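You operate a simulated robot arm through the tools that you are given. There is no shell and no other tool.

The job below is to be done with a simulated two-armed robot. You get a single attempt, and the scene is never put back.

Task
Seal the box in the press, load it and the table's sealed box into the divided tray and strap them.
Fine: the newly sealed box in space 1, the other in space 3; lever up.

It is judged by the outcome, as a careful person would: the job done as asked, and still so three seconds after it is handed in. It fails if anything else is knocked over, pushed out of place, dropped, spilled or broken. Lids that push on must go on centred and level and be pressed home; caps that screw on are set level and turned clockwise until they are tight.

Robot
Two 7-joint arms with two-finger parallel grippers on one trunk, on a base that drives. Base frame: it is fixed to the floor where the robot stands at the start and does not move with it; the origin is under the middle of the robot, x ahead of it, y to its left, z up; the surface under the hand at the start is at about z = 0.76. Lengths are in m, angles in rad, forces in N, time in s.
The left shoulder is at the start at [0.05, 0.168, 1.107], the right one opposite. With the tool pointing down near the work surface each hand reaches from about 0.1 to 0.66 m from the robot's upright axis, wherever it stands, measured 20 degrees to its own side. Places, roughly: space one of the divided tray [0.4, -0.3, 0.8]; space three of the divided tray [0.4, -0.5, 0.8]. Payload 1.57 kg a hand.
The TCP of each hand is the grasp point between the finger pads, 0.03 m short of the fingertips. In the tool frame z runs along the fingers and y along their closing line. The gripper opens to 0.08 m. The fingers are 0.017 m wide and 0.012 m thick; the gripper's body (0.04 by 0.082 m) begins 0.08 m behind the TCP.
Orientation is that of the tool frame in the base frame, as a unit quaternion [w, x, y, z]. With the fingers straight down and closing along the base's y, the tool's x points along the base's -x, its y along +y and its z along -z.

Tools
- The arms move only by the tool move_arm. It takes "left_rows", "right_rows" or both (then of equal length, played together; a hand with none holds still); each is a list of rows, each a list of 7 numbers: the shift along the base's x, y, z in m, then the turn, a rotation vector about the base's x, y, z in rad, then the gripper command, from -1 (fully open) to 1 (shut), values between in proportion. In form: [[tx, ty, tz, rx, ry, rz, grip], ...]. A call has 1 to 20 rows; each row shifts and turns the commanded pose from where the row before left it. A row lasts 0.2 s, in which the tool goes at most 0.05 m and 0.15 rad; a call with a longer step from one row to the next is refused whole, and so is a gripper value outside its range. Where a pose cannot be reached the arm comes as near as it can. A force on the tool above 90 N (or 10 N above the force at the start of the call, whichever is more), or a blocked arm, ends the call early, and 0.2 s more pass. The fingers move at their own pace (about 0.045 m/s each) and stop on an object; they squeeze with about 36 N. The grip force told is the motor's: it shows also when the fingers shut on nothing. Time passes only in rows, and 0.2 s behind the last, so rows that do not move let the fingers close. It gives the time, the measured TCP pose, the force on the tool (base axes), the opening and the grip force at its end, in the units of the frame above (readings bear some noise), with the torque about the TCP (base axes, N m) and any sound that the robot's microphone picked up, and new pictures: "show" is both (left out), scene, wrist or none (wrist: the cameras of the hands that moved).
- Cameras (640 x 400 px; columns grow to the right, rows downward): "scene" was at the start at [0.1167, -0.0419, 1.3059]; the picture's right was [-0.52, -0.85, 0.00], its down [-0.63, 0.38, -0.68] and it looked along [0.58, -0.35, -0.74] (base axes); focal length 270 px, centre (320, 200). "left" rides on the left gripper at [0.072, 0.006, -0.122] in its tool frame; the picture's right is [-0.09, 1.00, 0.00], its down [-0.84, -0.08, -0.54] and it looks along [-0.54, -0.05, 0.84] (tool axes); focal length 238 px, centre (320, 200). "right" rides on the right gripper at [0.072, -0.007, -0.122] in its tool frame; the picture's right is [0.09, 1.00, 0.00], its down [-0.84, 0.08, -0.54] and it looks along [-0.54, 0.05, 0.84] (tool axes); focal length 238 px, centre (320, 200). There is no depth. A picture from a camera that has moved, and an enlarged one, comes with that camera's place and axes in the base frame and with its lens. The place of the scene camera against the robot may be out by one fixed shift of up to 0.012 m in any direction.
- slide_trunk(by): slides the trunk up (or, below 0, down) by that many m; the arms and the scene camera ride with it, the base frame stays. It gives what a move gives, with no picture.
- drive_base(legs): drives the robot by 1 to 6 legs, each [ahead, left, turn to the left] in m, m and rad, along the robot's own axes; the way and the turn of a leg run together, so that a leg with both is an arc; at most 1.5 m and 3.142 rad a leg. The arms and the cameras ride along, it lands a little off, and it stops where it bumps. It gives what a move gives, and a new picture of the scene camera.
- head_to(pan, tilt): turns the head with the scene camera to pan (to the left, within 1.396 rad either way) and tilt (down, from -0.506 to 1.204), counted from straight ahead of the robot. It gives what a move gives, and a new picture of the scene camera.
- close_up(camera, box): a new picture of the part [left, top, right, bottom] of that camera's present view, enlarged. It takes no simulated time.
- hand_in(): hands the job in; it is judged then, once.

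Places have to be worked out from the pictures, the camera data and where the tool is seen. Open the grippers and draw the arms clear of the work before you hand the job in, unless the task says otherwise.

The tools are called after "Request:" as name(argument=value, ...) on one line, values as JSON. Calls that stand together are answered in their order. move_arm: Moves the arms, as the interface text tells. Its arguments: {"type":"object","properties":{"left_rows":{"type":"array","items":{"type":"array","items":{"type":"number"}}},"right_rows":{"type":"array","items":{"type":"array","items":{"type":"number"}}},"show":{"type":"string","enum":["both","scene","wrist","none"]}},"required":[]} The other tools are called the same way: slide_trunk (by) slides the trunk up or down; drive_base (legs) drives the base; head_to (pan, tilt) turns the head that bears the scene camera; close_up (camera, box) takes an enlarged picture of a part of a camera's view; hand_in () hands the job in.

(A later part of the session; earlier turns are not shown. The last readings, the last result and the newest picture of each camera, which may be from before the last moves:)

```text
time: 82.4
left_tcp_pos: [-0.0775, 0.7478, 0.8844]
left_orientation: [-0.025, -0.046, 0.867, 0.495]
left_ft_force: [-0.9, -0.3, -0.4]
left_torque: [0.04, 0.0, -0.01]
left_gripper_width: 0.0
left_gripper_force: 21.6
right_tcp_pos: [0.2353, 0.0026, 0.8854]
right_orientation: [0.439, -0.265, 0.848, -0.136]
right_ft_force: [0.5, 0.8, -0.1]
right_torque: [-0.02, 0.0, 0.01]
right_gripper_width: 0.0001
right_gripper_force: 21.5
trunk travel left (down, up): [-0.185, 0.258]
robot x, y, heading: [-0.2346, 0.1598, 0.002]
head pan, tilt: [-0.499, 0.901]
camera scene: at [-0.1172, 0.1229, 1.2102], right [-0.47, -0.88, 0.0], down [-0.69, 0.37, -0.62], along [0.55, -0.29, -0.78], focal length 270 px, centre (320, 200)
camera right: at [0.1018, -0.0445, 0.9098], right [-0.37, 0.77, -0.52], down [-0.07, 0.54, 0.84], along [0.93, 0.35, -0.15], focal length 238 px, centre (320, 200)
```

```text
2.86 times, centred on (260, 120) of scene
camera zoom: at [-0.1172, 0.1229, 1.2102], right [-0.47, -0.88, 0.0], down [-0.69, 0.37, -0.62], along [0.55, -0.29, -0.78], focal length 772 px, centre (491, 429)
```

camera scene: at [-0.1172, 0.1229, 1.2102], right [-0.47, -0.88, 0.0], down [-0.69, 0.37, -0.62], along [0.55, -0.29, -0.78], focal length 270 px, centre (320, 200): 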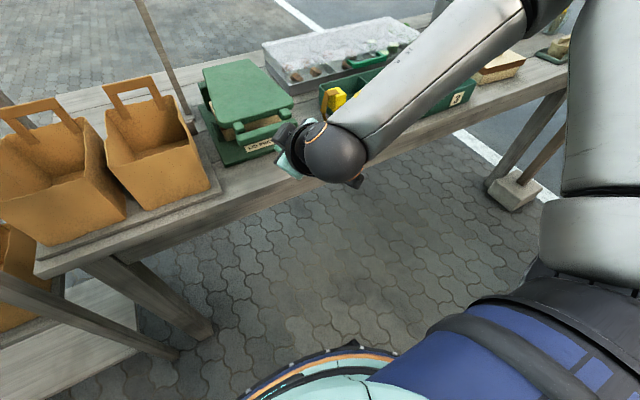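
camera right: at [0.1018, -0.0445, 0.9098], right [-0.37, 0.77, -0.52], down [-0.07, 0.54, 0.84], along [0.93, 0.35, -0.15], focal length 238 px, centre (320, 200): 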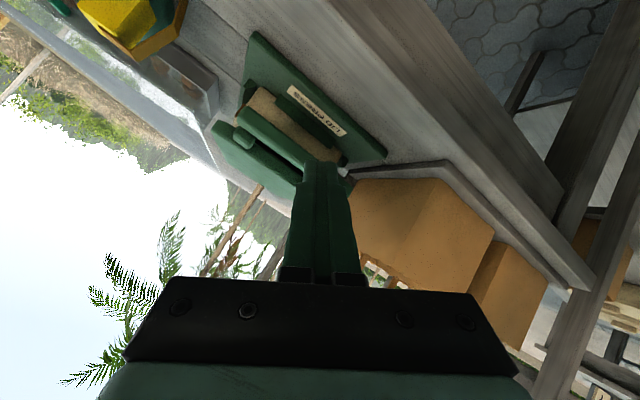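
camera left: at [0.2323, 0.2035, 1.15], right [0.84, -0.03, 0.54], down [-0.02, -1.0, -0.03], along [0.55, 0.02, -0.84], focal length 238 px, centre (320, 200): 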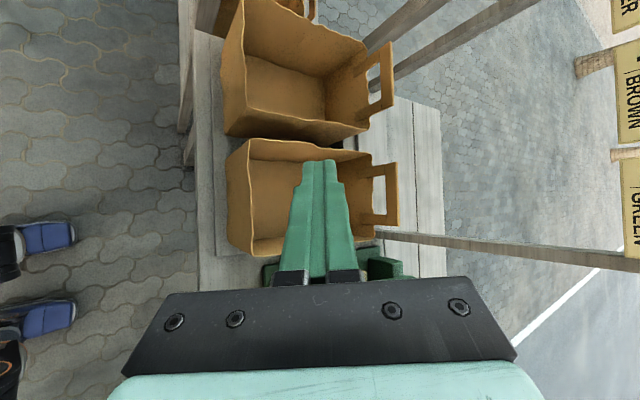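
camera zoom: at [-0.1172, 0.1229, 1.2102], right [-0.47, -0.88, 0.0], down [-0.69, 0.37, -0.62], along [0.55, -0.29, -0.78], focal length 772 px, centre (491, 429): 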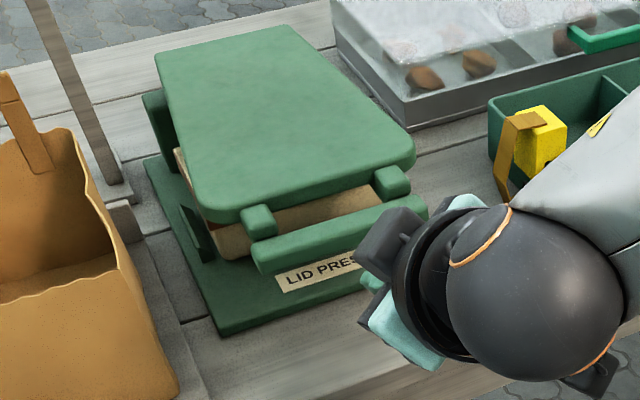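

Bar position is confirmed. I slide the closed fingers in under the bar along their own axis.

Request:
move_arm(right_rows=[[0.0204, 0, -0.0144, 0, 0, 0, 1], [0.0204, 0, -0.0144, 0, 0, 0, 1], [0.0204, 0, -0.0144, 0, 0, 0, 1], [0.0204, 0, -0.0144, 0, 0, 0, 1]])

Request:
close_up(camera="right", box=[200, 20, 420, 220])

```text
time: 83.4
left_tcp_pos: [-0.0763, 0.7473, 0.8842]
left_orientation: [-0.025, -0.047, 0.867, 0.495]
left_ft_force: [-0.1, -0.2, 0.4]
left_torque: [0.0, 0.02, 0.0]
left_gripper_width: 0.0
left_gripper_force: 21.5
right_tcp_pos: [0.3145, 0.0026, 0.8265]
right_orientation: [0.438, -0.266, 0.848, -0.136]
right_ft_force: [0.3, -1.2, 0.3]
right_torque: [-0.02, 0.03, -0.04]
right_gripper_width: 0.0
right_gripper_force: 21.2
trunk travel left (down, up): [-0.185, 0.258]
robot x, y, heading: [-0.2345, 0.1569, 0.007]
head pan, tilt: [-0.499, 0.901]
camera scene: at [-0.1172, 0.1229, 1.2102], right [-0.47, -0.88, 0.0], down [-0.69, 0.37, -0.62], along [0.55, -0.29, -0.78], focal length 270 px, centre (320, 200)
camera right: at [0.1838, -0.0459, 0.8528], right [-0.37, 0.77, -0.52], down [-0.07, 0.54, 0.84], along [0.92, 0.35, -0.15], focal length 238 px, centre (320, 200)
```

scene: 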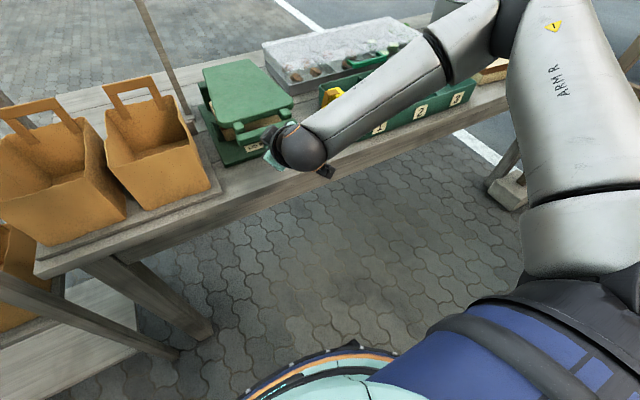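
right: 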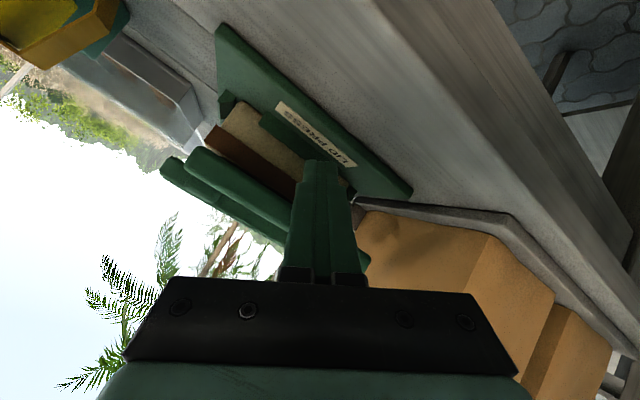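

```text
2.00 times, centred on (310, 120) of right
camera zoom: at [0.1838, -0.0459, 0.8528], right [-0.37, 0.77, -0.52], down [-0.07, 0.54, 0.84], along [0.92, 0.35, -0.15], focal length 477 px, centre (340, 360)
```

zoom: 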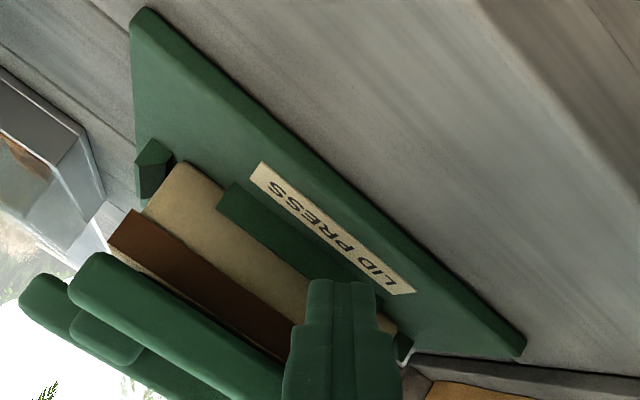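

The closed fingers are under the bar, and the box now shows the brown seal band like the finished one. I lift the lever along its arc to about 45°.

Request:
move_arm(right_rows=[[0, 0, 0.019, 0, 0, 0, 1], [0.001, 0, 0.019, 0, 0, 0, 1], [0.0031, 0, 0.0235, 0, 0, 0, 1], [0.0052, 0, 0.0232, 0, 0, 0, 1], [0.0071, 0, 0.0226, 0, 0, 0, 1], [0.0091, 0, 0.022, 0, 0, 0, 1], [0.0109, 0, 0.021, 0, 0, 0, 1], [0.0128, 0, 0.02, 0, 0, 0, 1], [0.0144, 0, 0.0188, 0, 0, 0, 1], [0.0161, 0, 0.0175, 0, 0, 0, 1]])

```text
time: 85.6
left_tcp_pos: [-0.0764, 0.7481, 0.8843]
left_orientation: [-0.025, -0.046, 0.867, 0.496]
left_ft_force: [-0.1, -0.3, 0.2]
left_torque: [0.03, -0.04, 0.02]
left_gripper_width: 0.0
left_gripper_force: 21.0
right_tcp_pos: [0.3965, 0.0019, 1.0337]
right_orientation: [0.437, -0.265, 0.848, -0.137]
right_ft_force: [0.3, 0.9, -1.8]
right_torque: [-0.01, 0.0, 0.03]
right_gripper_width: 0.0
right_gripper_force: 21.4
trunk travel left (down, up): [-0.185, 0.258]
robot x, y, heading: [-0.2322, 0.1583, 0.003]
head pan, tilt: [-0.499, 0.901]
camera scene: at [-0.1169, 0.1229, 1.2102], right [-0.47, -0.88, 0.0], down [-0.69, 0.37, -0.62], along [0.55, -0.29, -0.78], focal length 270 px, centre (320, 200)
camera right: at [0.2645, -0.045, 1.0597], right [-0.37, 0.77, -0.52], down [-0.07, 0.54, 0.84], along [0.93, 0.35, -0.15], focal length 238 px, centre (320, 200)
```

scene: 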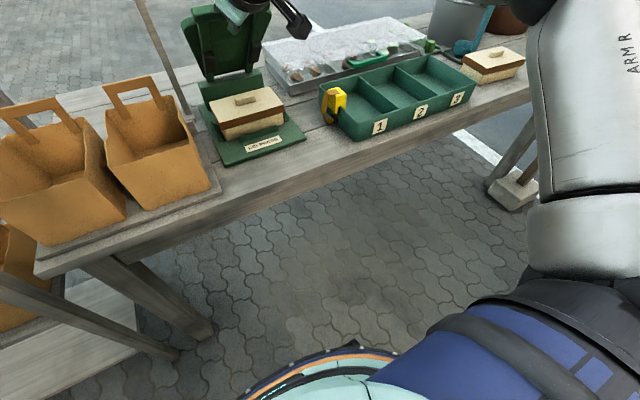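
right: 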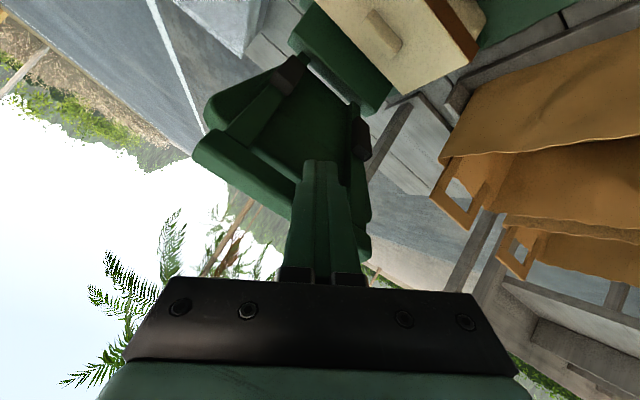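

The lever is up about 45–50° and the box clearly shows a uniform brown seal band. I continue the lift along the arc.

Request:
move_arm(right_rows=[[0.0175, 0, 0.0161, 0, 0, 0, 1], [0.0188, 0, 0.0144, 0, 0, 0, 1], [0.02, 0, 0.0128, 0, 0, 0, 1], [0.021, 0, 0.0109, 0, 0, 0, 1]])

```text
time: 86.6
left_tcp_pos: [-0.0773, 0.7481, 0.8841]
left_orientation: [-0.025, -0.045, 0.867, 0.495]
left_ft_force: [0.8, 0.8, 0.5]
left_torque: [0.01, -0.01, 0.0]
left_gripper_width: 0.0
left_gripper_force: 21.9
right_tcp_pos: [0.4072, -0.0047, 1.0606]
right_orientation: [0.439, -0.265, 0.848, -0.137]
right_ft_force: [-0.5, -0.1, -1.7]
right_torque: [0.01, 0.06, -0.01]
right_gripper_width: 0.0
right_gripper_force: 21.4
right hand out of reach, approached as far as the arm can: row 1, 2, 3, 4
trunk travel left (down, up): [-0.185, 0.258]
robot x, y, heading: [-0.2353, 0.1564, -0.0]
head pan, tilt: [-0.499, 0.901]
camera scene: at [-0.1171, 0.1228, 1.2102], right [-0.47, -0.88, 0.0], down [-0.69, 0.37, -0.62], along [0.55, -0.29, -0.78], focal length 270 px, centre (320, 200)
camera right: at [0.2758, -0.0522, 1.0862], right [-0.37, 0.77, -0.52], down [-0.07, 0.54, 0.84], along [0.93, 0.35, -0.15], focal length 238 px, centre (320, 200)
```

scene: 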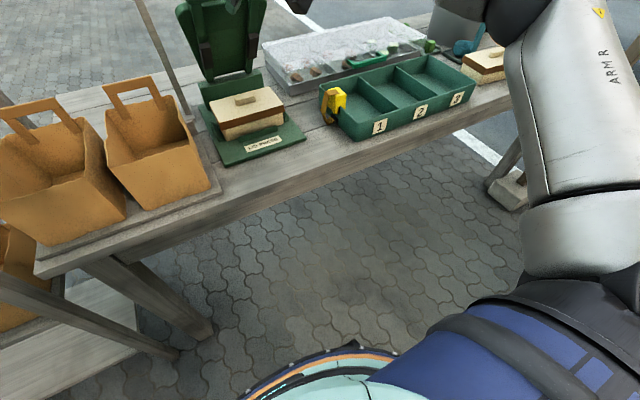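
right: 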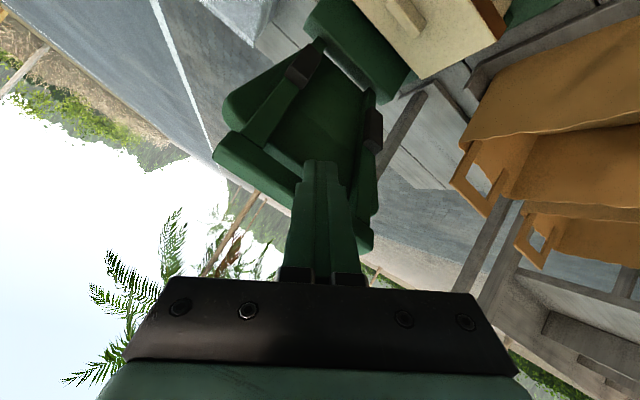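

The arm is at its reach limit, so I'll finish the swing using the trunk (up 0.05) and by driving forward.

Request:
slide_trunk(by=0.05)

Request:
drive_base(legs=[[0.1, 0, 0]])

Request:
close_up(camera="right", box=[0, 0, 640, 400])

```text
time: 87.5
left_tcp_pos: [-0.078, 0.7481, 0.9333]
left_orientation: [-0.025, -0.047, 0.867, 0.495]
left_ft_force: [0.5, 1.2, 0.5]
left_torque: [-0.02, 0.02, 0.03]
left_gripper_width: 0.0001
left_gripper_force: 20.7
right_tcp_pos: [0.4087, -0.0037, 1.1109]
right_orientation: [0.439, -0.266, 0.847, -0.136]
right_ft_force: [0.3, 0.5, 0.0]
right_torque: [-0.02, 0.0, -0.02]
right_gripper_width: 0.0001
right_gripper_force: 21.5
trunk travel left (down, up): [-0.235, 0.208]
robot x, y, heading: [-0.2362, 0.1587, 0.005]
head pan, tilt: [-0.499, 0.901]
```

```text
time: 88.7
left_tcp_pos: [0.0233, 0.7477, 0.9352]
left_orientation: [-0.025, -0.045, 0.867, 0.495]
left_ft_force: [-0.2, -0.2, 0.2]
left_torque: [-0.01, 0.01, 0.02]
left_gripper_width: 0.0002
left_gripper_force: 20.8
right_tcp_pos: [0.5075, -0.0042, 1.1102]
right_orientation: [0.439, -0.265, 0.848, -0.136]
right_ft_force: [-0.2, 0.1, -1.0]
right_torque: [0.03, -0.01, 0.02]
right_gripper_width: 0.0001
right_gripper_force: 21.5
trunk travel left (down, up): [-0.235, 0.208]
robot x, y, heading: [-0.1343, 0.1585, 0.005]
head pan, tilt: [-0.499, 0.901]
camera scene: at [-0.0167, 0.1233, 1.2601], right [-0.47, -0.88, 0.0], down [-0.69, 0.37, -0.62], along [0.55, -0.29, -0.78], focal length 270 px, centre (320, 200)
```

scene: 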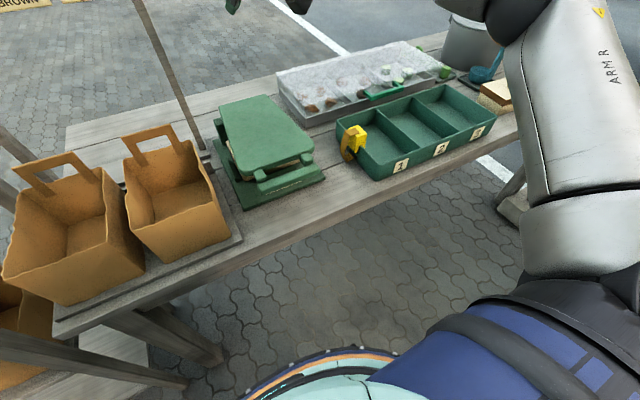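

```text
1.00 times, centred on (320, 200) of right (not enlarged: the box is as wide or as high as the picture)
camera zoom: at [0.376, -0.0519, 1.136], right [-0.37, 0.77, -0.52], down [-0.07, 0.54, 0.84], along [0.93, 0.35, -0.15], focal length 238 px, centre (320, 200)
```

zoom: 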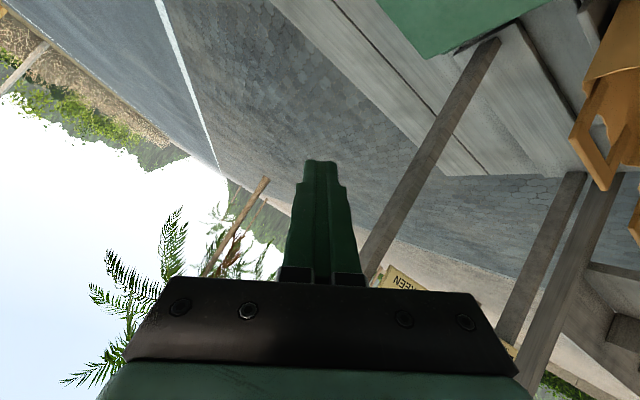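

The lever slipped off the fingertip during the straight trunk lift and dropped back onto the lid (no harm visible). I reset: trunk back down 0.05, robot to x ≈ −0.19, and I'll redo the lift, using forward driving rather than trunk lift to finish.

Request:
drive_base(legs=[[-0.055, 0, 0]])

Request:
slide_trunk(by=-0.05)

Request:
move_arm(right_rows=[[-0.04, 0.001, 0, 0, 0, 0, 1], [-0.04, 0.001, 0, 0, 0, 0, 1], [-0.04, 0.001, 0, 0, 0, 0, 1], [-0.04, 0.001, 0, 0, 0, 0, 1], [-0.03, 0.001, -0.035, 0, 0, 0, 1], [-0.02, 0.001, -0.045, 0, 0, 0, 1], [0, 0.001, -0.045, 0, 0, 0, 1], [0, 0, -0.045, 0, 0, 0, 1]])

```text
time: 89.6
left_tcp_pos: [-0.0314, 0.7472, 0.935]
left_orientation: [-0.023, -0.046, 0.867, 0.496]
left_ft_force: [0.6, -0.4, -0.1]
left_torque: [0.0, -0.05, 0.0]
left_gripper_width: 0.0
left_gripper_force: 21.1
right_tcp_pos: [0.4543, -0.0048, 1.1109]
right_orientation: [0.439, -0.265, 0.847, -0.137]
right_ft_force: [-0.7, -0.3, -0.3]
right_torque: [0.05, 0.04, -0.02]
right_gripper_width: 0.0002
right_gripper_force: 21.3
trunk travel left (down, up): [-0.235, 0.208]
robot x, y, heading: [-0.1852, 0.1603, 0.009]
head pan, tilt: [-0.499, 0.901]
camera scene: at [-0.0716, 0.1231, 1.2603], right [-0.47, -0.88, 0.0], down [-0.69, 0.37, -0.62], along [0.55, -0.29, -0.78], focal length 270 px, centre (320, 200)
```

scene: 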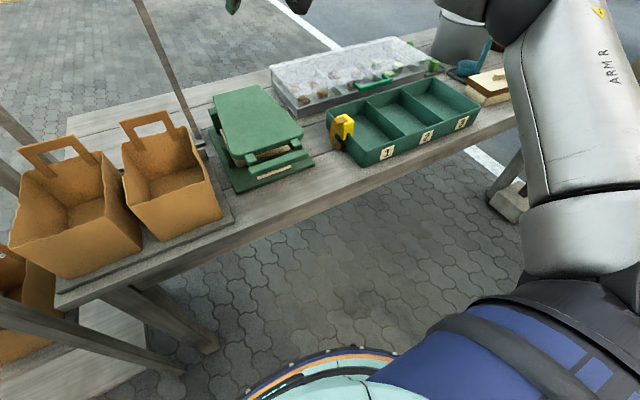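

```text
time: 90.5
left_tcp_pos: [-0.0306, 0.7479, 0.8845]
left_orientation: [-0.025, -0.046, 0.867, 0.496]
left_ft_force: [0.3, -0.6, 0.1]
left_torque: [-0.01, 0.01, 0.01]
left_gripper_width: 0.0
left_gripper_force: 21.4
right_tcp_pos: [0.4537, -0.0045, 1.0619]
right_orientation: [0.439, -0.265, 0.848, -0.137]
right_ft_force: [0.2, -0.1, 0.5]
right_torque: [0.03, 0.01, 0.0]
right_gripper_width: 0.0001
right_gripper_force: 21.3
trunk travel left (down, up): [-0.185, 0.258]
robot x, y, heading: [-0.1863, 0.157, 0.007]
head pan, tilt: [-0.499, 0.901]
```

```text
time: 92.3
left_tcp_pos: [-0.0293, 0.7486, 0.8835]
left_orientation: [-0.025, -0.046, 0.867, 0.496]
left_ft_force: [0.0, 0.6, -0.1]
left_torque: [0.02, 0.0, -0.02]
left_gripper_width: 0.0003
left_gripper_force: 21.8
right_tcp_pos: [0.2427, 0.0033, 0.8908]
right_orientation: [0.439, -0.265, 0.848, -0.135]
right_ft_force: [0.0, 0.6, 1.1]
right_torque: [-0.04, 0.02, 0.0]
right_gripper_width: 0.0
right_gripper_force: 21.2
trunk travel left (down, up): [-0.185, 0.258]
robot x, y, heading: [-0.1859, 0.1556, 0.006]
head pan, tilt: [-0.499, 0.901]
camera scene: at [-0.071, 0.123, 1.2102], right [-0.47, -0.88, 0.0], down [-0.69, 0.37, -0.62], along [0.55, -0.29, -0.78], focal length 270 px, centre (320, 200)
camera right: at [0.1108, -0.0449, 0.9168], right [-0.37, 0.77, -0.52], down [-0.07, 0.54, 0.84], along [0.93, 0.35, -0.15], focal length 238 px, centre (320, 200)
```

scene: 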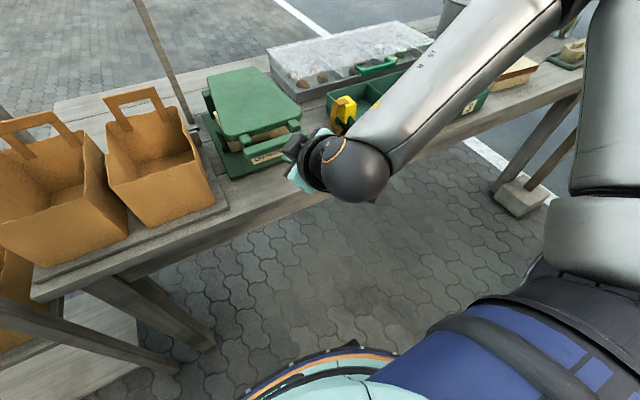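
right: 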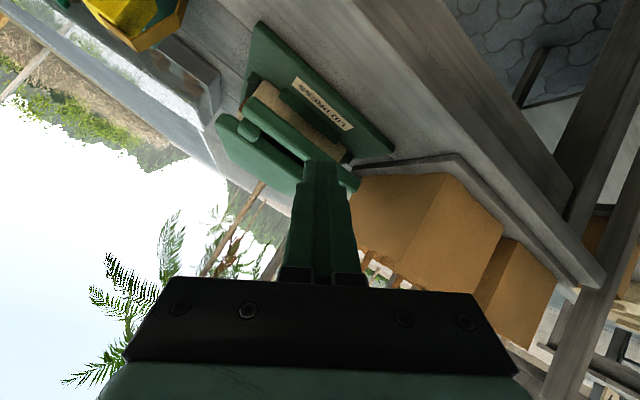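

Same pre-hook pose as before. I slide in under the bar again (slightly deeper) and lift along the arc to ~60°.

Request:
move_arm(right_rows=[[0, 0, -0.012, 0, 0, 0, 1], [0.0205, 0, -0.0143, 0, 0, 0, 1], [0.0205, 0, -0.0143, 0, 0, 0, 1], [0.0205, 0, -0.0143, 0, 0, 0, 1], [0.0205, 0, -0.0143, 0, 0, 0, 1], [0, 0, 0.019, 0, 0, 0, 1], [0.001, 0, 0.019, 0, 0, 0, 1], [0.0031, 0, 0.0235, 0, 0, 0, 1], [0.0052, 0, 0.0232, 0, 0, 0, 1], [0.0071, 0, 0.0226, 0, 0, 0, 1], [0.0091, 0, 0.022, 0, 0, 0, 1], [0.0109, 0, 0.021, 0, 0, 0, 1], [0.0128, 0, 0.02, 0, 0, 0, 1], [0.0144, 0, 0.0188, 0, 0, 0, 1], [0.0161, 0, 0.0175, 0, 0, 0, 1]])

```text
time: 95.5
left_tcp_pos: [-0.0302, 0.749, 0.8841]
left_orientation: [-0.026, -0.045, 0.867, 0.495]
left_ft_force: [0.6, -0.2, -0.1]
left_torque: [0.01, -0.02, 0.03]
left_gripper_width: 0.0002
left_gripper_force: 21.4
right_tcp_pos: [0.4046, 0.0016, 1.0275]
right_orientation: [0.439, -0.265, 0.848, -0.137]
right_ft_force: [-1.1, -0.2, -0.9]
right_torque: [0.01, -0.01, 0.02]
right_gripper_width: 0.0
right_gripper_force: 21.4
trunk travel left (down, up): [-0.185, 0.258]
robot x, y, heading: [-0.1832, 0.1581, 0.009]
head pan, tilt: [-0.499, 0.901]
camera scene: at [-0.0711, 0.1231, 1.2102], right [-0.47, -0.88, 0.0], down [-0.69, 0.37, -0.62], along [0.55, -0.29, -0.78], focal length 270 px, centre (320, 200)
camera right: at [0.2731, -0.0453, 1.0534], right [-0.37, 0.77, -0.52], down [-0.07, 0.54, 0.84], along [0.93, 0.35, -0.15], focal length 238 px, centre (320, 200)
```

scene: 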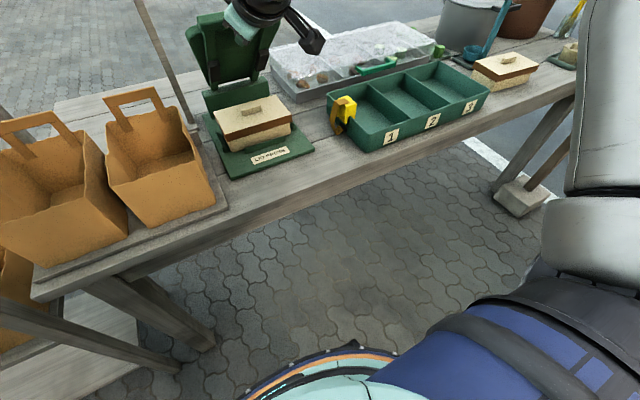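
right: 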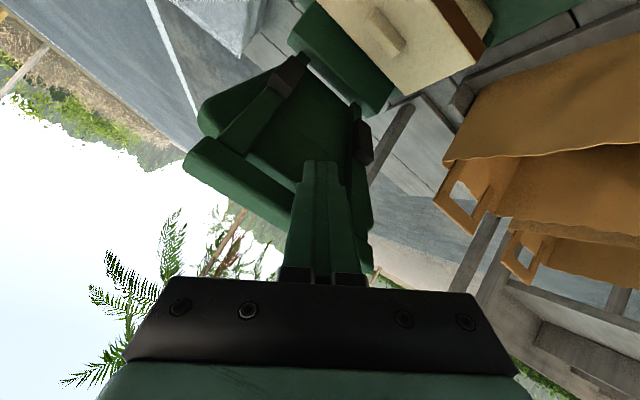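

Lever is hooked and at ~50°. I now drive forward 0.07 m, which rotates it further while the bar slides toward the palm.

Request:
drive_base(legs=[[0.07, 0, 0]])

Request:
close_up(camera="right", box=[0, 0, 640, 400])

```text
time: 96.5
left_tcp_pos: [0.038, 0.7486, 0.8836]
left_orientation: [-0.025, -0.045, 0.867, 0.496]
left_ft_force: [0.1, -0.4, 0.2]
left_torque: [0.04, 0.01, -0.02]
left_gripper_width: 0.0
left_gripper_force: 21.1
right_tcp_pos: [0.4745, 0.0028, 1.0277]
right_orientation: [0.439, -0.266, 0.847, -0.136]
right_ft_force: [0.2, -0.1, -0.3]
right_torque: [0.0, -0.02, 0.03]
right_gripper_width: 0.0
right_gripper_force: 21.7
trunk travel left (down, up): [-0.185, 0.258]
robot x, y, heading: [-0.1195, 0.1627, 0.004]
head pan, tilt: [-0.499, 0.901]
camera scene: at [-0.0019, 0.1234, 1.2102], right [-0.47, -0.88, 0.0], down [-0.69, 0.37, -0.62], along [0.55, -0.29, -0.78], focal length 270 px, centre (320, 200)
```

scene: 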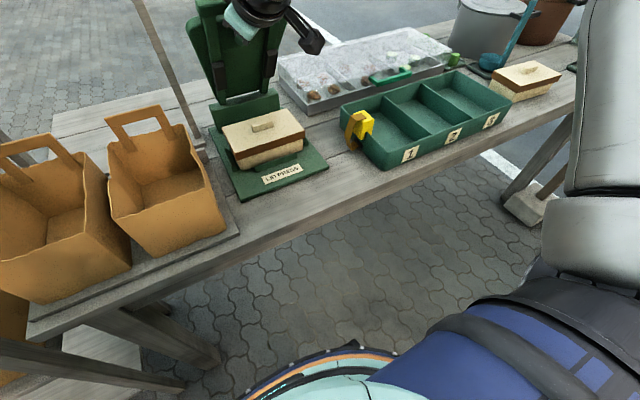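

```text
1.00 times, centred on (320, 200) of right (not enlarged: the box is as wide or as high as the picture)
camera zoom: at [0.3423, -0.0447, 1.0533], right [-0.37, 0.77, -0.52], down [-0.07, 0.54, 0.84], along [0.93, 0.35, -0.14], focal length 238 px, centre (320, 200)
```

zoom: 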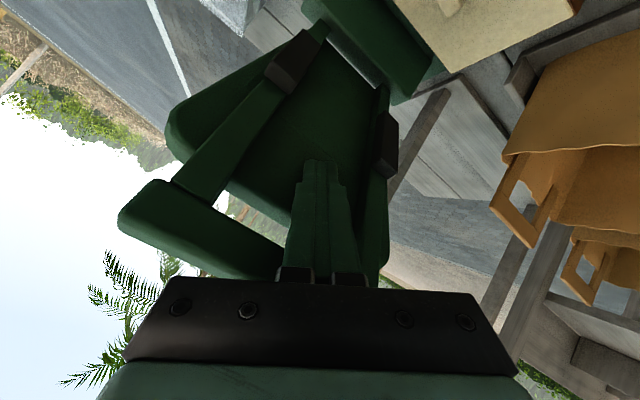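

Bar now rests near the palm at ~60°. I raise the hand 5 cm and then drive forward again.

Request:
move_arm(right_rows=[[0, 0, 0.017, 0, 0, 0, 1], [0, 0, 0.017, 0, 0, 0, 1], [0, 0, 0.016, 0, 0, 0, 1]], show="none")

Request:
drive_base(legs=[[0.07, 0, 0]])

Request:
close_up(camera="right", box=[0, 0, 640, 400])

```text
time: 97.3
left_tcp_pos: [0.0374, 0.7486, 0.8839]
left_orientation: [-0.025, -0.046, 0.867, 0.496]
left_ft_force: [0.5, 0.5, 0.0]
left_torque: [-0.01, 0.0, -0.03]
left_gripper_width: 0.0003
left_gripper_force: 21.1
right_tcp_pos: [0.4738, 0.0015, 1.0788]
right_orientation: [0.439, -0.265, 0.848, -0.136]
right_ft_force: [1.1, -0.1, -2.3]
right_torque: [-0.01, 0.03, 0.02]
right_gripper_width: 0.0002
right_gripper_force: 20.9
trunk travel left (down, up): [-0.185, 0.258]
robot x, y, heading: [-0.1184, 0.1631, 0.004]
head pan, tilt: [-0.499, 0.901]
```

```text
time: 98.3
left_tcp_pos: [0.1084, 0.7483, 0.884]
left_orientation: [-0.024, -0.046, 0.867, 0.496]
left_ft_force: [-0.5, 0.0, -0.1]
left_torque: [0.01, 0.0, 0.01]
left_gripper_width: 0.0
left_gripper_force: 22.0
right_tcp_pos: [0.5444, 0.0031, 1.0785]
right_orientation: [0.44, -0.264, 0.847, -0.138]
right_ft_force: [0.1, 0.2, -1.5]
right_torque: [0.01, -0.03, -0.01]
right_gripper_width: 0.0001
right_gripper_force: 21.2
trunk travel left (down, up): [-0.185, 0.258]
robot x, y, heading: [-0.0448, 0.1602, 0.006]
head pan, tilt: [-0.499, 0.901]
camera scene: at [0.0677, 0.1237, 1.2102], right [-0.47, -0.88, 0.0], down [-0.69, 0.37, -0.62], along [0.55, -0.29, -0.78], focal length 270 px, centre (320, 200)
```

scene: 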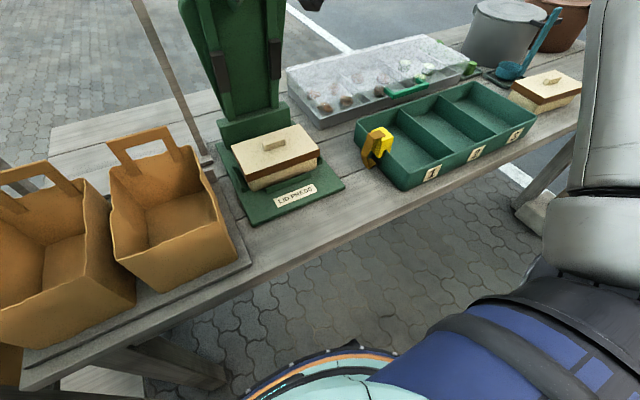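

```text
1.00 times, centred on (320, 200) of right (not enlarged: the box is as wide or as high as the picture)
camera zoom: at [0.4119, -0.045, 1.1037], right [-0.37, 0.77, -0.52], down [-0.07, 0.54, 0.84], along [0.93, 0.35, -0.14], focal length 238 px, centre (320, 200)
```

zoom: 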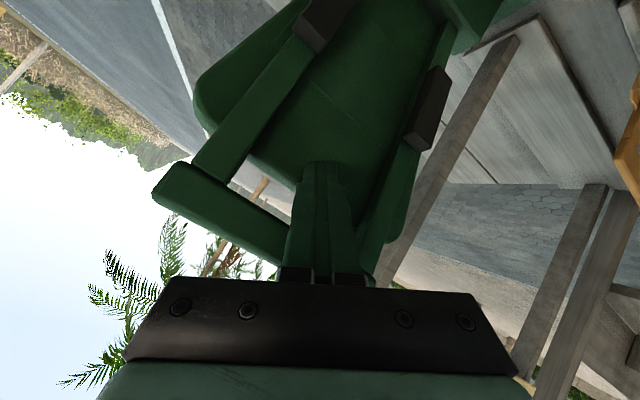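

Lever is at ~75°. I finish with the arm: up a little, then push forward past vertical.

Request:
move_arm(right_rows=[[0.005, 0, 0.015, 0, 0, 0, 1], [0.007, 0, 0.013, 0, 0, 0, 1], [0.015, 0, 0.002, 0, 0, 0, 1], [0.015, 0, 0, 0, 0, 0, 1], [0.015, 0, 0, 0, 0, 0, 1], [0.012, 0, 0, 0, 0, 0, 1]])

```text
time: 99.7
left_tcp_pos: [0.109, 0.749, 0.8846]
left_orientation: [-0.024, -0.045, 0.867, 0.496]
left_ft_force: [0.1, 0.5, 0.8]
left_torque: [0.02, 0.04, -0.01]
left_gripper_width: 0.0
left_gripper_force: 21.7
right_tcp_pos: [0.5833, -0.0188, 1.1125]
right_orientation: [0.442, -0.263, 0.846, -0.138]
right_ft_force: [0.6, 1.6, -3.8]
right_torque: [0.03, 0.08, 0.03]
right_gripper_width: 0.0
right_gripper_force: 21.2
right hand out of reach, approached as far as the arm can: row 3, 4, 5, 6
trunk travel left (down, up): [-0.185, 0.258]
robot x, y, heading: [-0.0489, 0.1553, 0.006]
head pan, tilt: [-0.499, 0.901]
camera scene: at [0.0679, 0.1237, 1.2104], right [-0.48, -0.88, 0.0], down [-0.69, 0.37, -0.62], along [0.55, -0.3, -0.78], focal length 270 px, centre (320, 200)
camera right: at [0.4508, -0.065, 1.1384], right [-0.37, 0.77, -0.53], down [-0.08, 0.54, 0.84], along [0.93, 0.35, -0.14], focal length 238 px, centre (320, 200)
```

scene: 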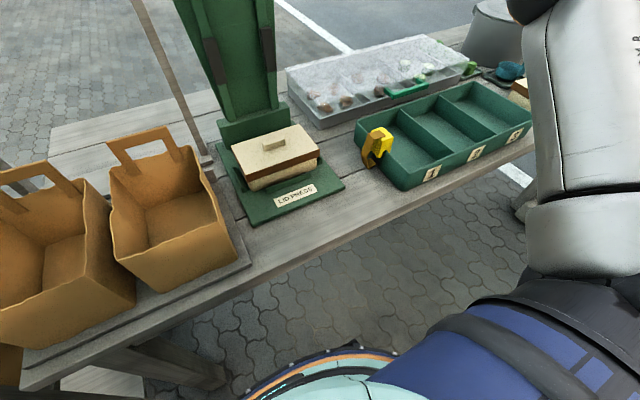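
right: 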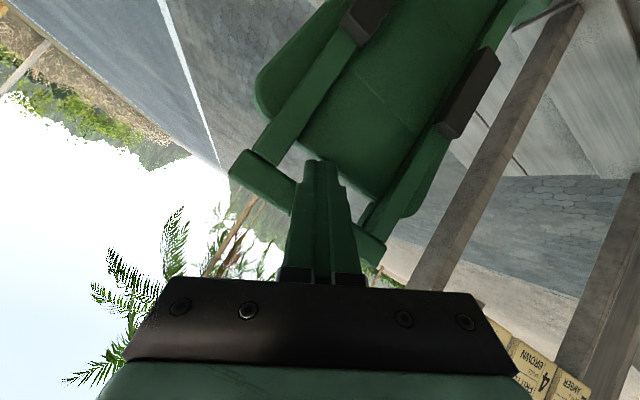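

Nearly vertical. A small 0.04 m drive forward should tip it past centre.

Request:
drive_base(legs=[[0.04, 0, 0]])

Request:
close_up(camera="right", box=[0, 0, 640, 400])

```text
time: 100.6
left_tcp_pos: [0.1479, 0.7493, 0.886]
left_orientation: [-0.025, -0.045, 0.867, 0.495]
left_ft_force: [-0.3, -0.3, -0.1]
left_torque: [-0.01, 0.01, 0.02]
left_gripper_width: 0.0
left_gripper_force: 21.0
right_tcp_pos: [0.6236, -0.0176, 1.1097]
right_orientation: [0.439, -0.264, 0.848, -0.138]
right_ft_force: [0.4, -0.6, -5.6]
right_torque: [0.04, 0.1, 0.0]
right_gripper_width: 0.0
right_gripper_force: 21.4
trunk travel left (down, up): [-0.185, 0.258]
robot x, y, heading: [-0.0077, 0.1613, 0.003]
head pan, tilt: [-0.499, 0.901]
camera scene: at [0.1081, 0.1235, 1.2101], right [-0.48, -0.88, 0.0], down [-0.69, 0.37, -0.62], along [0.55, -0.29, -0.78], focal length 270 px, centre (320, 200)
```

scene: 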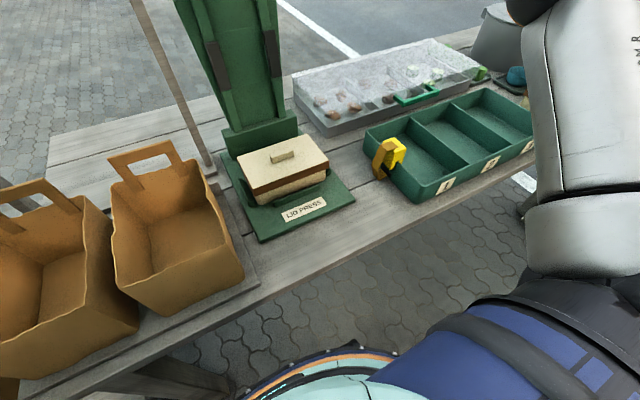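

```text
1.00 times, centred on (320, 200) of right (not enlarged: the box is as wide or as high as the picture)
camera zoom: at [0.4911, -0.0647, 1.1361], right [-0.37, 0.77, -0.52], down [-0.07, 0.54, 0.84], along [0.93, 0.35, -0.15], focal length 238 px, centre (320, 200)
```

zoom: 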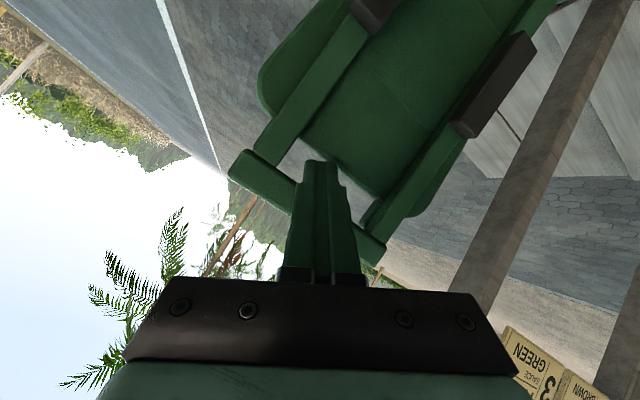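

The lever should be past vertical now. I withdraw the hand backwards/down from the bar and see if it stays up.

Request:
move_arm(right_rows=[[-0.015, 0, -0.008, 0, 0, 0, 1], [-0.02, 0, -0.008, 0, 0, 0, 1], [-0.03, 0, 0, 0, 0, 0, 1], [-0.03, 0, 0, 0, 0, 0, 1]])

```text
time: 101.6
left_tcp_pos: [0.1485, 0.7481, 0.8843]
left_orientation: [-0.025, -0.045, 0.867, 0.495]
left_ft_force: [0.2, -0.4, 0.9]
left_torque: [0.01, -0.01, 0.0]
left_gripper_width: 0.0
left_gripper_force: 21.3
right_tcp_pos: [0.5266, -0.0175, 1.0944]
right_orientation: [0.44, -0.264, 0.848, -0.136]
right_ft_force: [0.1, 0.8, 0.1]
right_torque: [0.0, 0.0, -0.02]
right_gripper_width: 0.0001
right_gripper_force: 21.1
trunk travel left (down, up): [-0.185, 0.258]
robot x, y, heading: [-0.0078, 0.1575, 0.006]
head pan, tilt: [-0.499, 0.901]
camera scene: at [0.1074, 0.1238, 1.2102], right [-0.48, -0.88, 0.0], down [-0.69, 0.37, -0.62], along [0.55, -0.3, -0.78], focal length 270 px, centre (320, 200)
camera right: at [0.3948, -0.0645, 1.1199], right [-0.37, 0.77, -0.52], down [-0.07, 0.54, 0.84], along [0.93, 0.35, -0.14], focal length 238 px, centre (320, 200)
```

scene: 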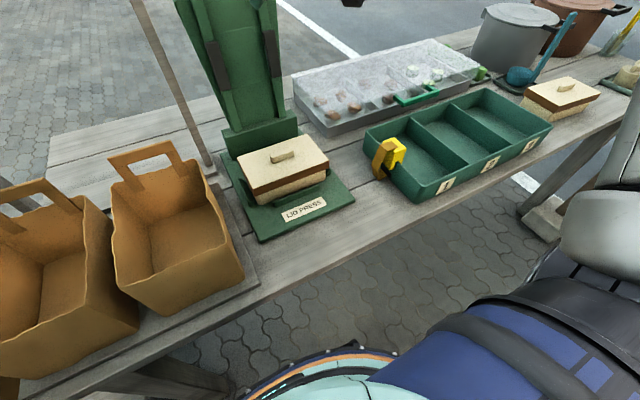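
right: 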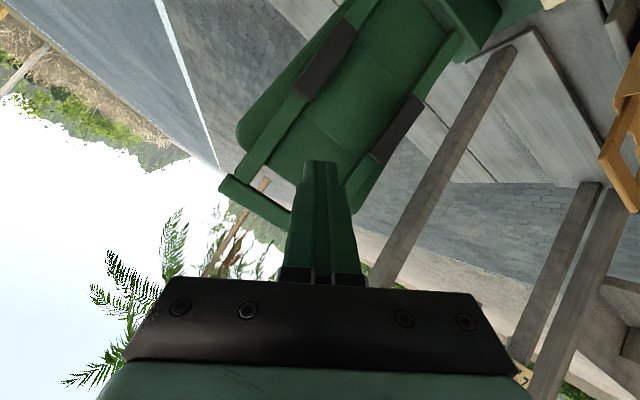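

The lever stays up and the box is sealed with an even brown band. I bring the right hand back and straighten it to point down, fingers open, above the press front for picking up the box by its knob.

Request:
move_arm(right_rows=[[-0.03, 0, 0, 0, 0.13, 0, 1], [-0.03, 0, 0, 0, 0.137, 0, 0], [-0.03, 0, 0, 0, 0.137, 0, -1], [-0.01, 0, 0, 0, 0.137, 0, -1], [0, 0, 0, 0, 0.137, 0, -1], [0, 0, 0, 0, 0.137, 0, -1], [0, 0, 0, 0, 0.137, 0, -1], [0, 0, 0, 0, 0, -0.1, -1], [0, 0, 0, 0, 0, -0.1, -1], [0, 0, 0, 0, 0, -0.1, -1], [0, 0, 0, 0, 0, -0.1, -1], [0, 0, 0, 0, 0, -0.1, -1], [0, 0, 0, 0, 0, -0.11, -1]])

```text
time: 104.4
left_tcp_pos: [0.1478, 0.7484, 0.8854]
left_orientation: [-0.025, -0.046, 0.867, 0.496]
left_ft_force: [0.2, -0.4, 0.3]
left_torque: [0.03, 0.01, 0.02]
left_gripper_width: 0.0
left_gripper_force: 20.9
right_tcp_pos: [0.4194, -0.0254, 1.0897]
right_orientation: [0.002, 0.004, 1.0, 0.0]
right_ft_force: [0.7, 0.1, -0.4]
right_torque: [0.0, -0.03, -0.02]
right_gripper_width: 0.0802
right_gripper_force: 0.1
right hand out of reach, approached as far as the arm can: row 7
trunk travel left (down, up): [-0.185, 0.258]
robot x, y, heading: [-0.0071, 0.1595, 0.007]
head pan, tilt: [-0.499, 0.901]
camera scene: at [0.1076, 0.1238, 1.2102], right [-0.48, -0.88, 0.0], down [-0.69, 0.37, -0.62], along [0.55, -0.3, -0.78], focal length 270 px, centre (320, 200)
camera right: at [0.347, -0.0328, 1.2115], right [-0.08, 1.0, 0.0], down [0.84, 0.07, 0.54], along [0.54, 0.04, -0.84], focal length 238 px, centre (320, 200)
```

scene: 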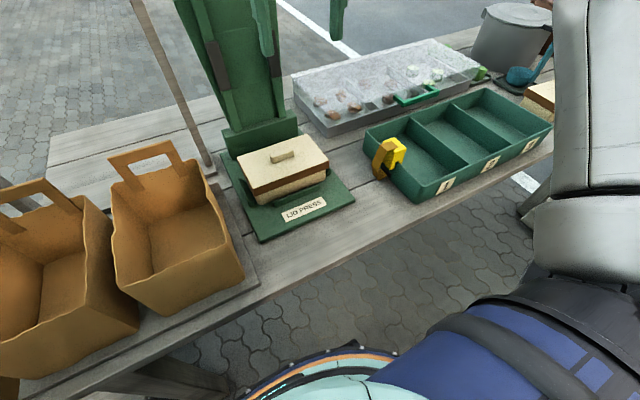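
right: 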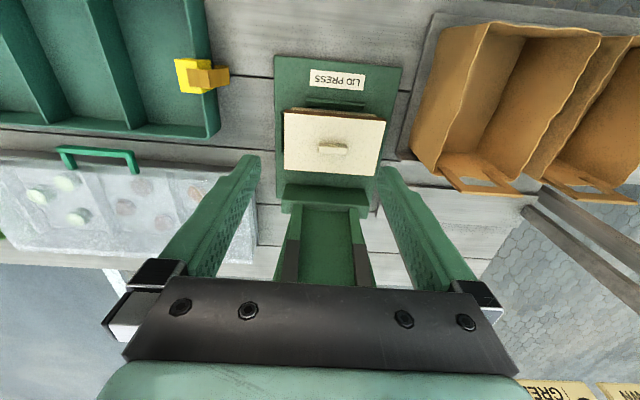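

Request:
close_up(camera="right", box=[240, 40, 440, 220])

Request:
close_up(camera="right", box=[0, 0, 260, 170])

Request:
close_up(camera="scene", box=[210, 120, 360, 240])

```text
2.22 times, centred on (340, 130) of right
camera zoom: at [0.347, -0.0328, 1.2115], right [-0.08, 1.0, 0.0], down [0.84, 0.07, 0.54], along [0.54, 0.04, -0.84], focal length 530 px, centre (276, 356)
```

zoom: 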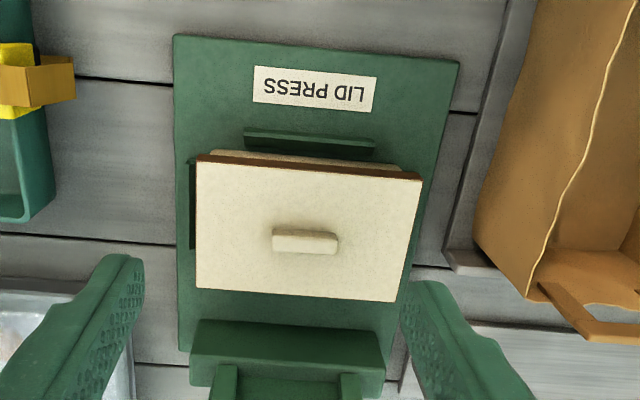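

```text
2.35 times, centred on (130, 85) of right
camera zoom: at [0.347, -0.0328, 1.2115], right [-0.08, 1.0, 0.0], down [0.84, 0.07, 0.54], along [0.54, 0.04, -0.84], focal length 561 px, centre (767, 471)
```

zoom: 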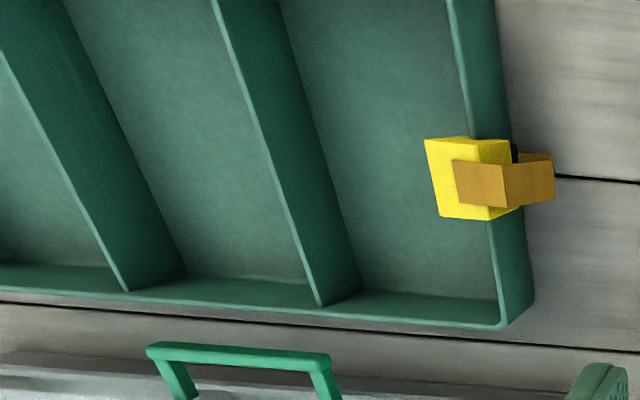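

```text
3.33 times, centred on (285, 180) of scene
camera zoom: at [0.1076, 0.1238, 1.2102], right [-0.48, -0.88, 0.0], down [-0.69, 0.37, -0.62], along [0.55, -0.3, -0.78], focal length 901 px, centre (437, 267)
```

zoom: 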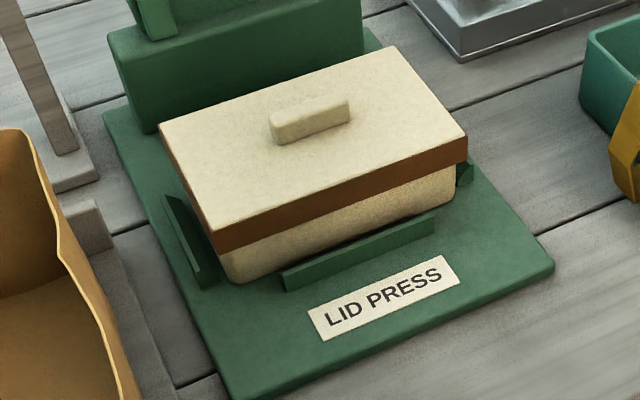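

The box is evenly sealed. Its knob (≈0.048 long in y, 0.016 wide) is at about [0.486, 0.0, 0.835]. I turn the hand +90° so the fingers close across the knob's width, with a 5 cm opening to clear the press's rear block, and move above it.

Request:
move_arm(right_rows=[[0, 0, -0.01, 0, 0, 0.143, -0.25], [0, 0, -0.01, 0, 0, 0.143, -0.25], [0, 0, -0.01, 0, 0, 0.143, -0.25], [0, 0, -0.01, 0, 0, 0.143, -0.25], [0, 0, -0.01, 0, 0, 0.143, -0.25], [0, 0, -0.01, 0, 0, 0.143, -0.25], [0, 0, -0.01, 0, 0, 0.143, -0.25], [0, 0, -0.01, 0, 0, 0.143, -0.25], [0, 0, -0.01, 0, 0, 0.143, -0.25], [0, 0, -0.01, 0, 0, 0.143, -0.25], [0, 0, -0.01, 0, 0, 0.141, -0.25], [0.015, 0.006, -0.01, 0, 0, 0, -0.25], [0.015, 0.006, -0.01, 0, 0, 0, -0.25], [0.015, 0.006, -0.01, 0, 0, 0, -0.25], [0.015, 0.006, -0.01, 0, 0, 0, -0.25]])

```text
time: 107.6
left_tcp_pos: [0.1483, 0.7487, 0.8836]
left_orientation: [-0.024, -0.046, 0.867, 0.496]
left_ft_force: [-0.3, -0.4, -0.5]
left_torque: [-0.01, -0.02, 0.0]
left_gripper_width: 0.0001
left_gripper_force: 21.5
right_tcp_pos: [0.4751, -0.0071, 0.9381]
right_orientation: [0.002, -0.705, 0.709, 0.0]
right_ft_force: [-0.5, 0.2, -0.5]
right_torque: [0.03, -0.02, -0.05]
right_gripper_width: 0.0499
right_gripper_force: 0.0
right hand out of reach, approached as far as the arm can: row 15
trunk travel left (down, up): [-0.185, 0.258]
robot x, y, heading: [-0.0102, 0.1557, 0.003]
head pan, tilt: [-0.499, 0.901]
camera scene: at [0.1074, 0.1239, 1.2103], right [-0.48, -0.88, 0.0], down [-0.69, 0.37, -0.62], along [0.55, -0.3, -0.78], focal length 270 px, centre (320, 200)
camera right: at [0.4803, -0.0813, 1.0604], right [-1.0, -0.09, 0.0], down [-0.07, 0.83, 0.55], along [-0.04, 0.54, -0.84], focal length 238 px, centre (320, 200)
```

scene: 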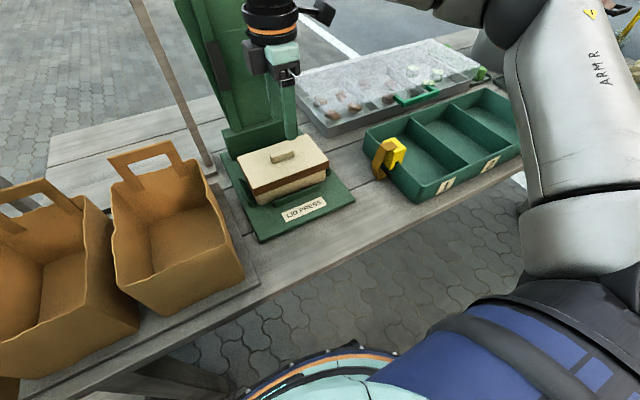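
right: 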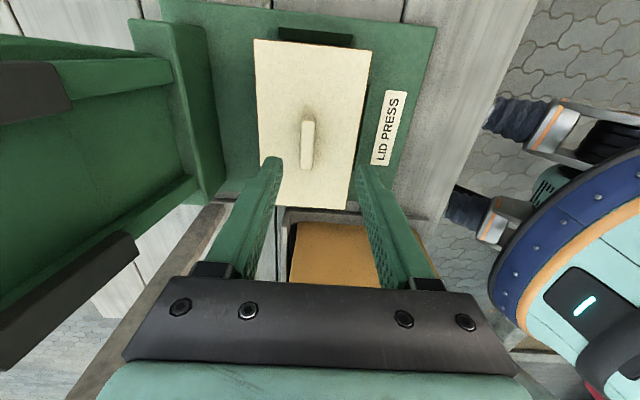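

The knob is confirmed at [0.486, 0.0015]. I'm near the reach limit, so I shift the robot 2 cm forward and 3 cm left, then centre over the knob and descend part-way.

Request:
drive_base(legs=[[0.02, 0.03, 0]])

Request:
move_arm(right_rows=[[0, -0.01, -0.005, 0, 0, 0, -0.25], [0, -0.01, -0.005, 0, 0, 0, -0.25], [0, 0, -0.02, 0, 0, 0, -0.25]], show="wrist")

```text
time: 108.6
left_tcp_pos: [0.1673, 0.7798, 0.8851]
left_orientation: [-0.024, -0.045, 0.867, 0.495]
left_ft_force: [-0.6, 0.8, 1.0]
left_torque: [-0.03, -0.04, 0.0]
left_gripper_width: 0.0001
left_gripper_force: 21.0
right_tcp_pos: [0.4949, 0.022, 0.9387]
right_orientation: [0.003, -0.706, 0.709, 0.0]
right_ft_force: [-0.7, -0.2, -0.4]
right_torque: [0.01, 0.01, 0.02]
right_gripper_width: 0.0499
right_gripper_force: 0.0
trunk travel left (down, up): [-0.185, 0.258]
robot x, y, heading: [0.0131, 0.1862, 0.007]
head pan, tilt: [-0.499, 0.901]
camera scene: at [0.1276, 0.1541, 1.2102], right [-0.48, -0.88, 0.0], down [-0.69, 0.37, -0.62], along [0.55, -0.3, -0.78], focal length 270 px, centre (320, 200)
```

scene: 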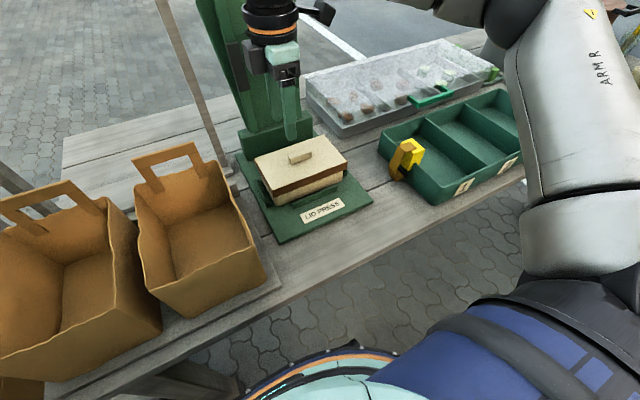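

```text
time: 109.4
left_tcp_pos: [0.1691, 0.7787, 0.8843]
left_orientation: [-0.025, -0.045, 0.867, 0.496]
left_ft_force: [-0.8, 0.0, -0.4]
left_torque: [0.01, 0.0, -0.01]
left_gripper_width: 0.0
left_gripper_force: 21.2
right_tcp_pos: [0.4955, 0.0014, 0.9084]
right_orientation: [0.004, -0.706, 0.709, 0.0]
right_ft_force: [-0.2, 0.4, -0.3]
right_torque: [0.0, 0.0, 0.03]
right_gripper_width: 0.0501
right_gripper_force: 0.0
trunk travel left (down, up): [-0.185, 0.258]
robot x, y, heading: [0.0103, 0.1899, 0.006]
head pan, tilt: [-0.499, 0.901]
camera right: at [0.5008, -0.0717, 1.031], right [-1.0, -0.09, 0.0], down [-0.07, 0.83, 0.55], along [-0.04, 0.54, -0.84], focal length 238 px, centre (320, 200)
```

right: 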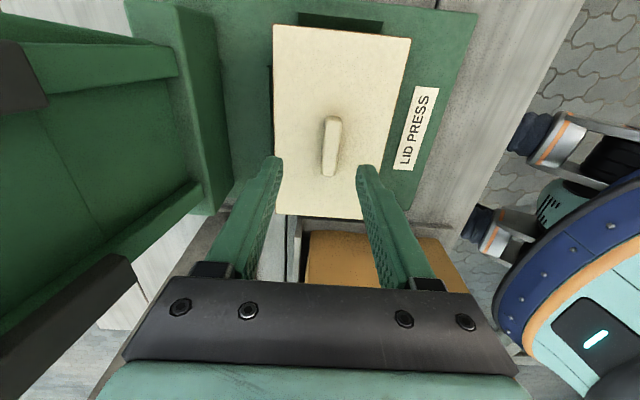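

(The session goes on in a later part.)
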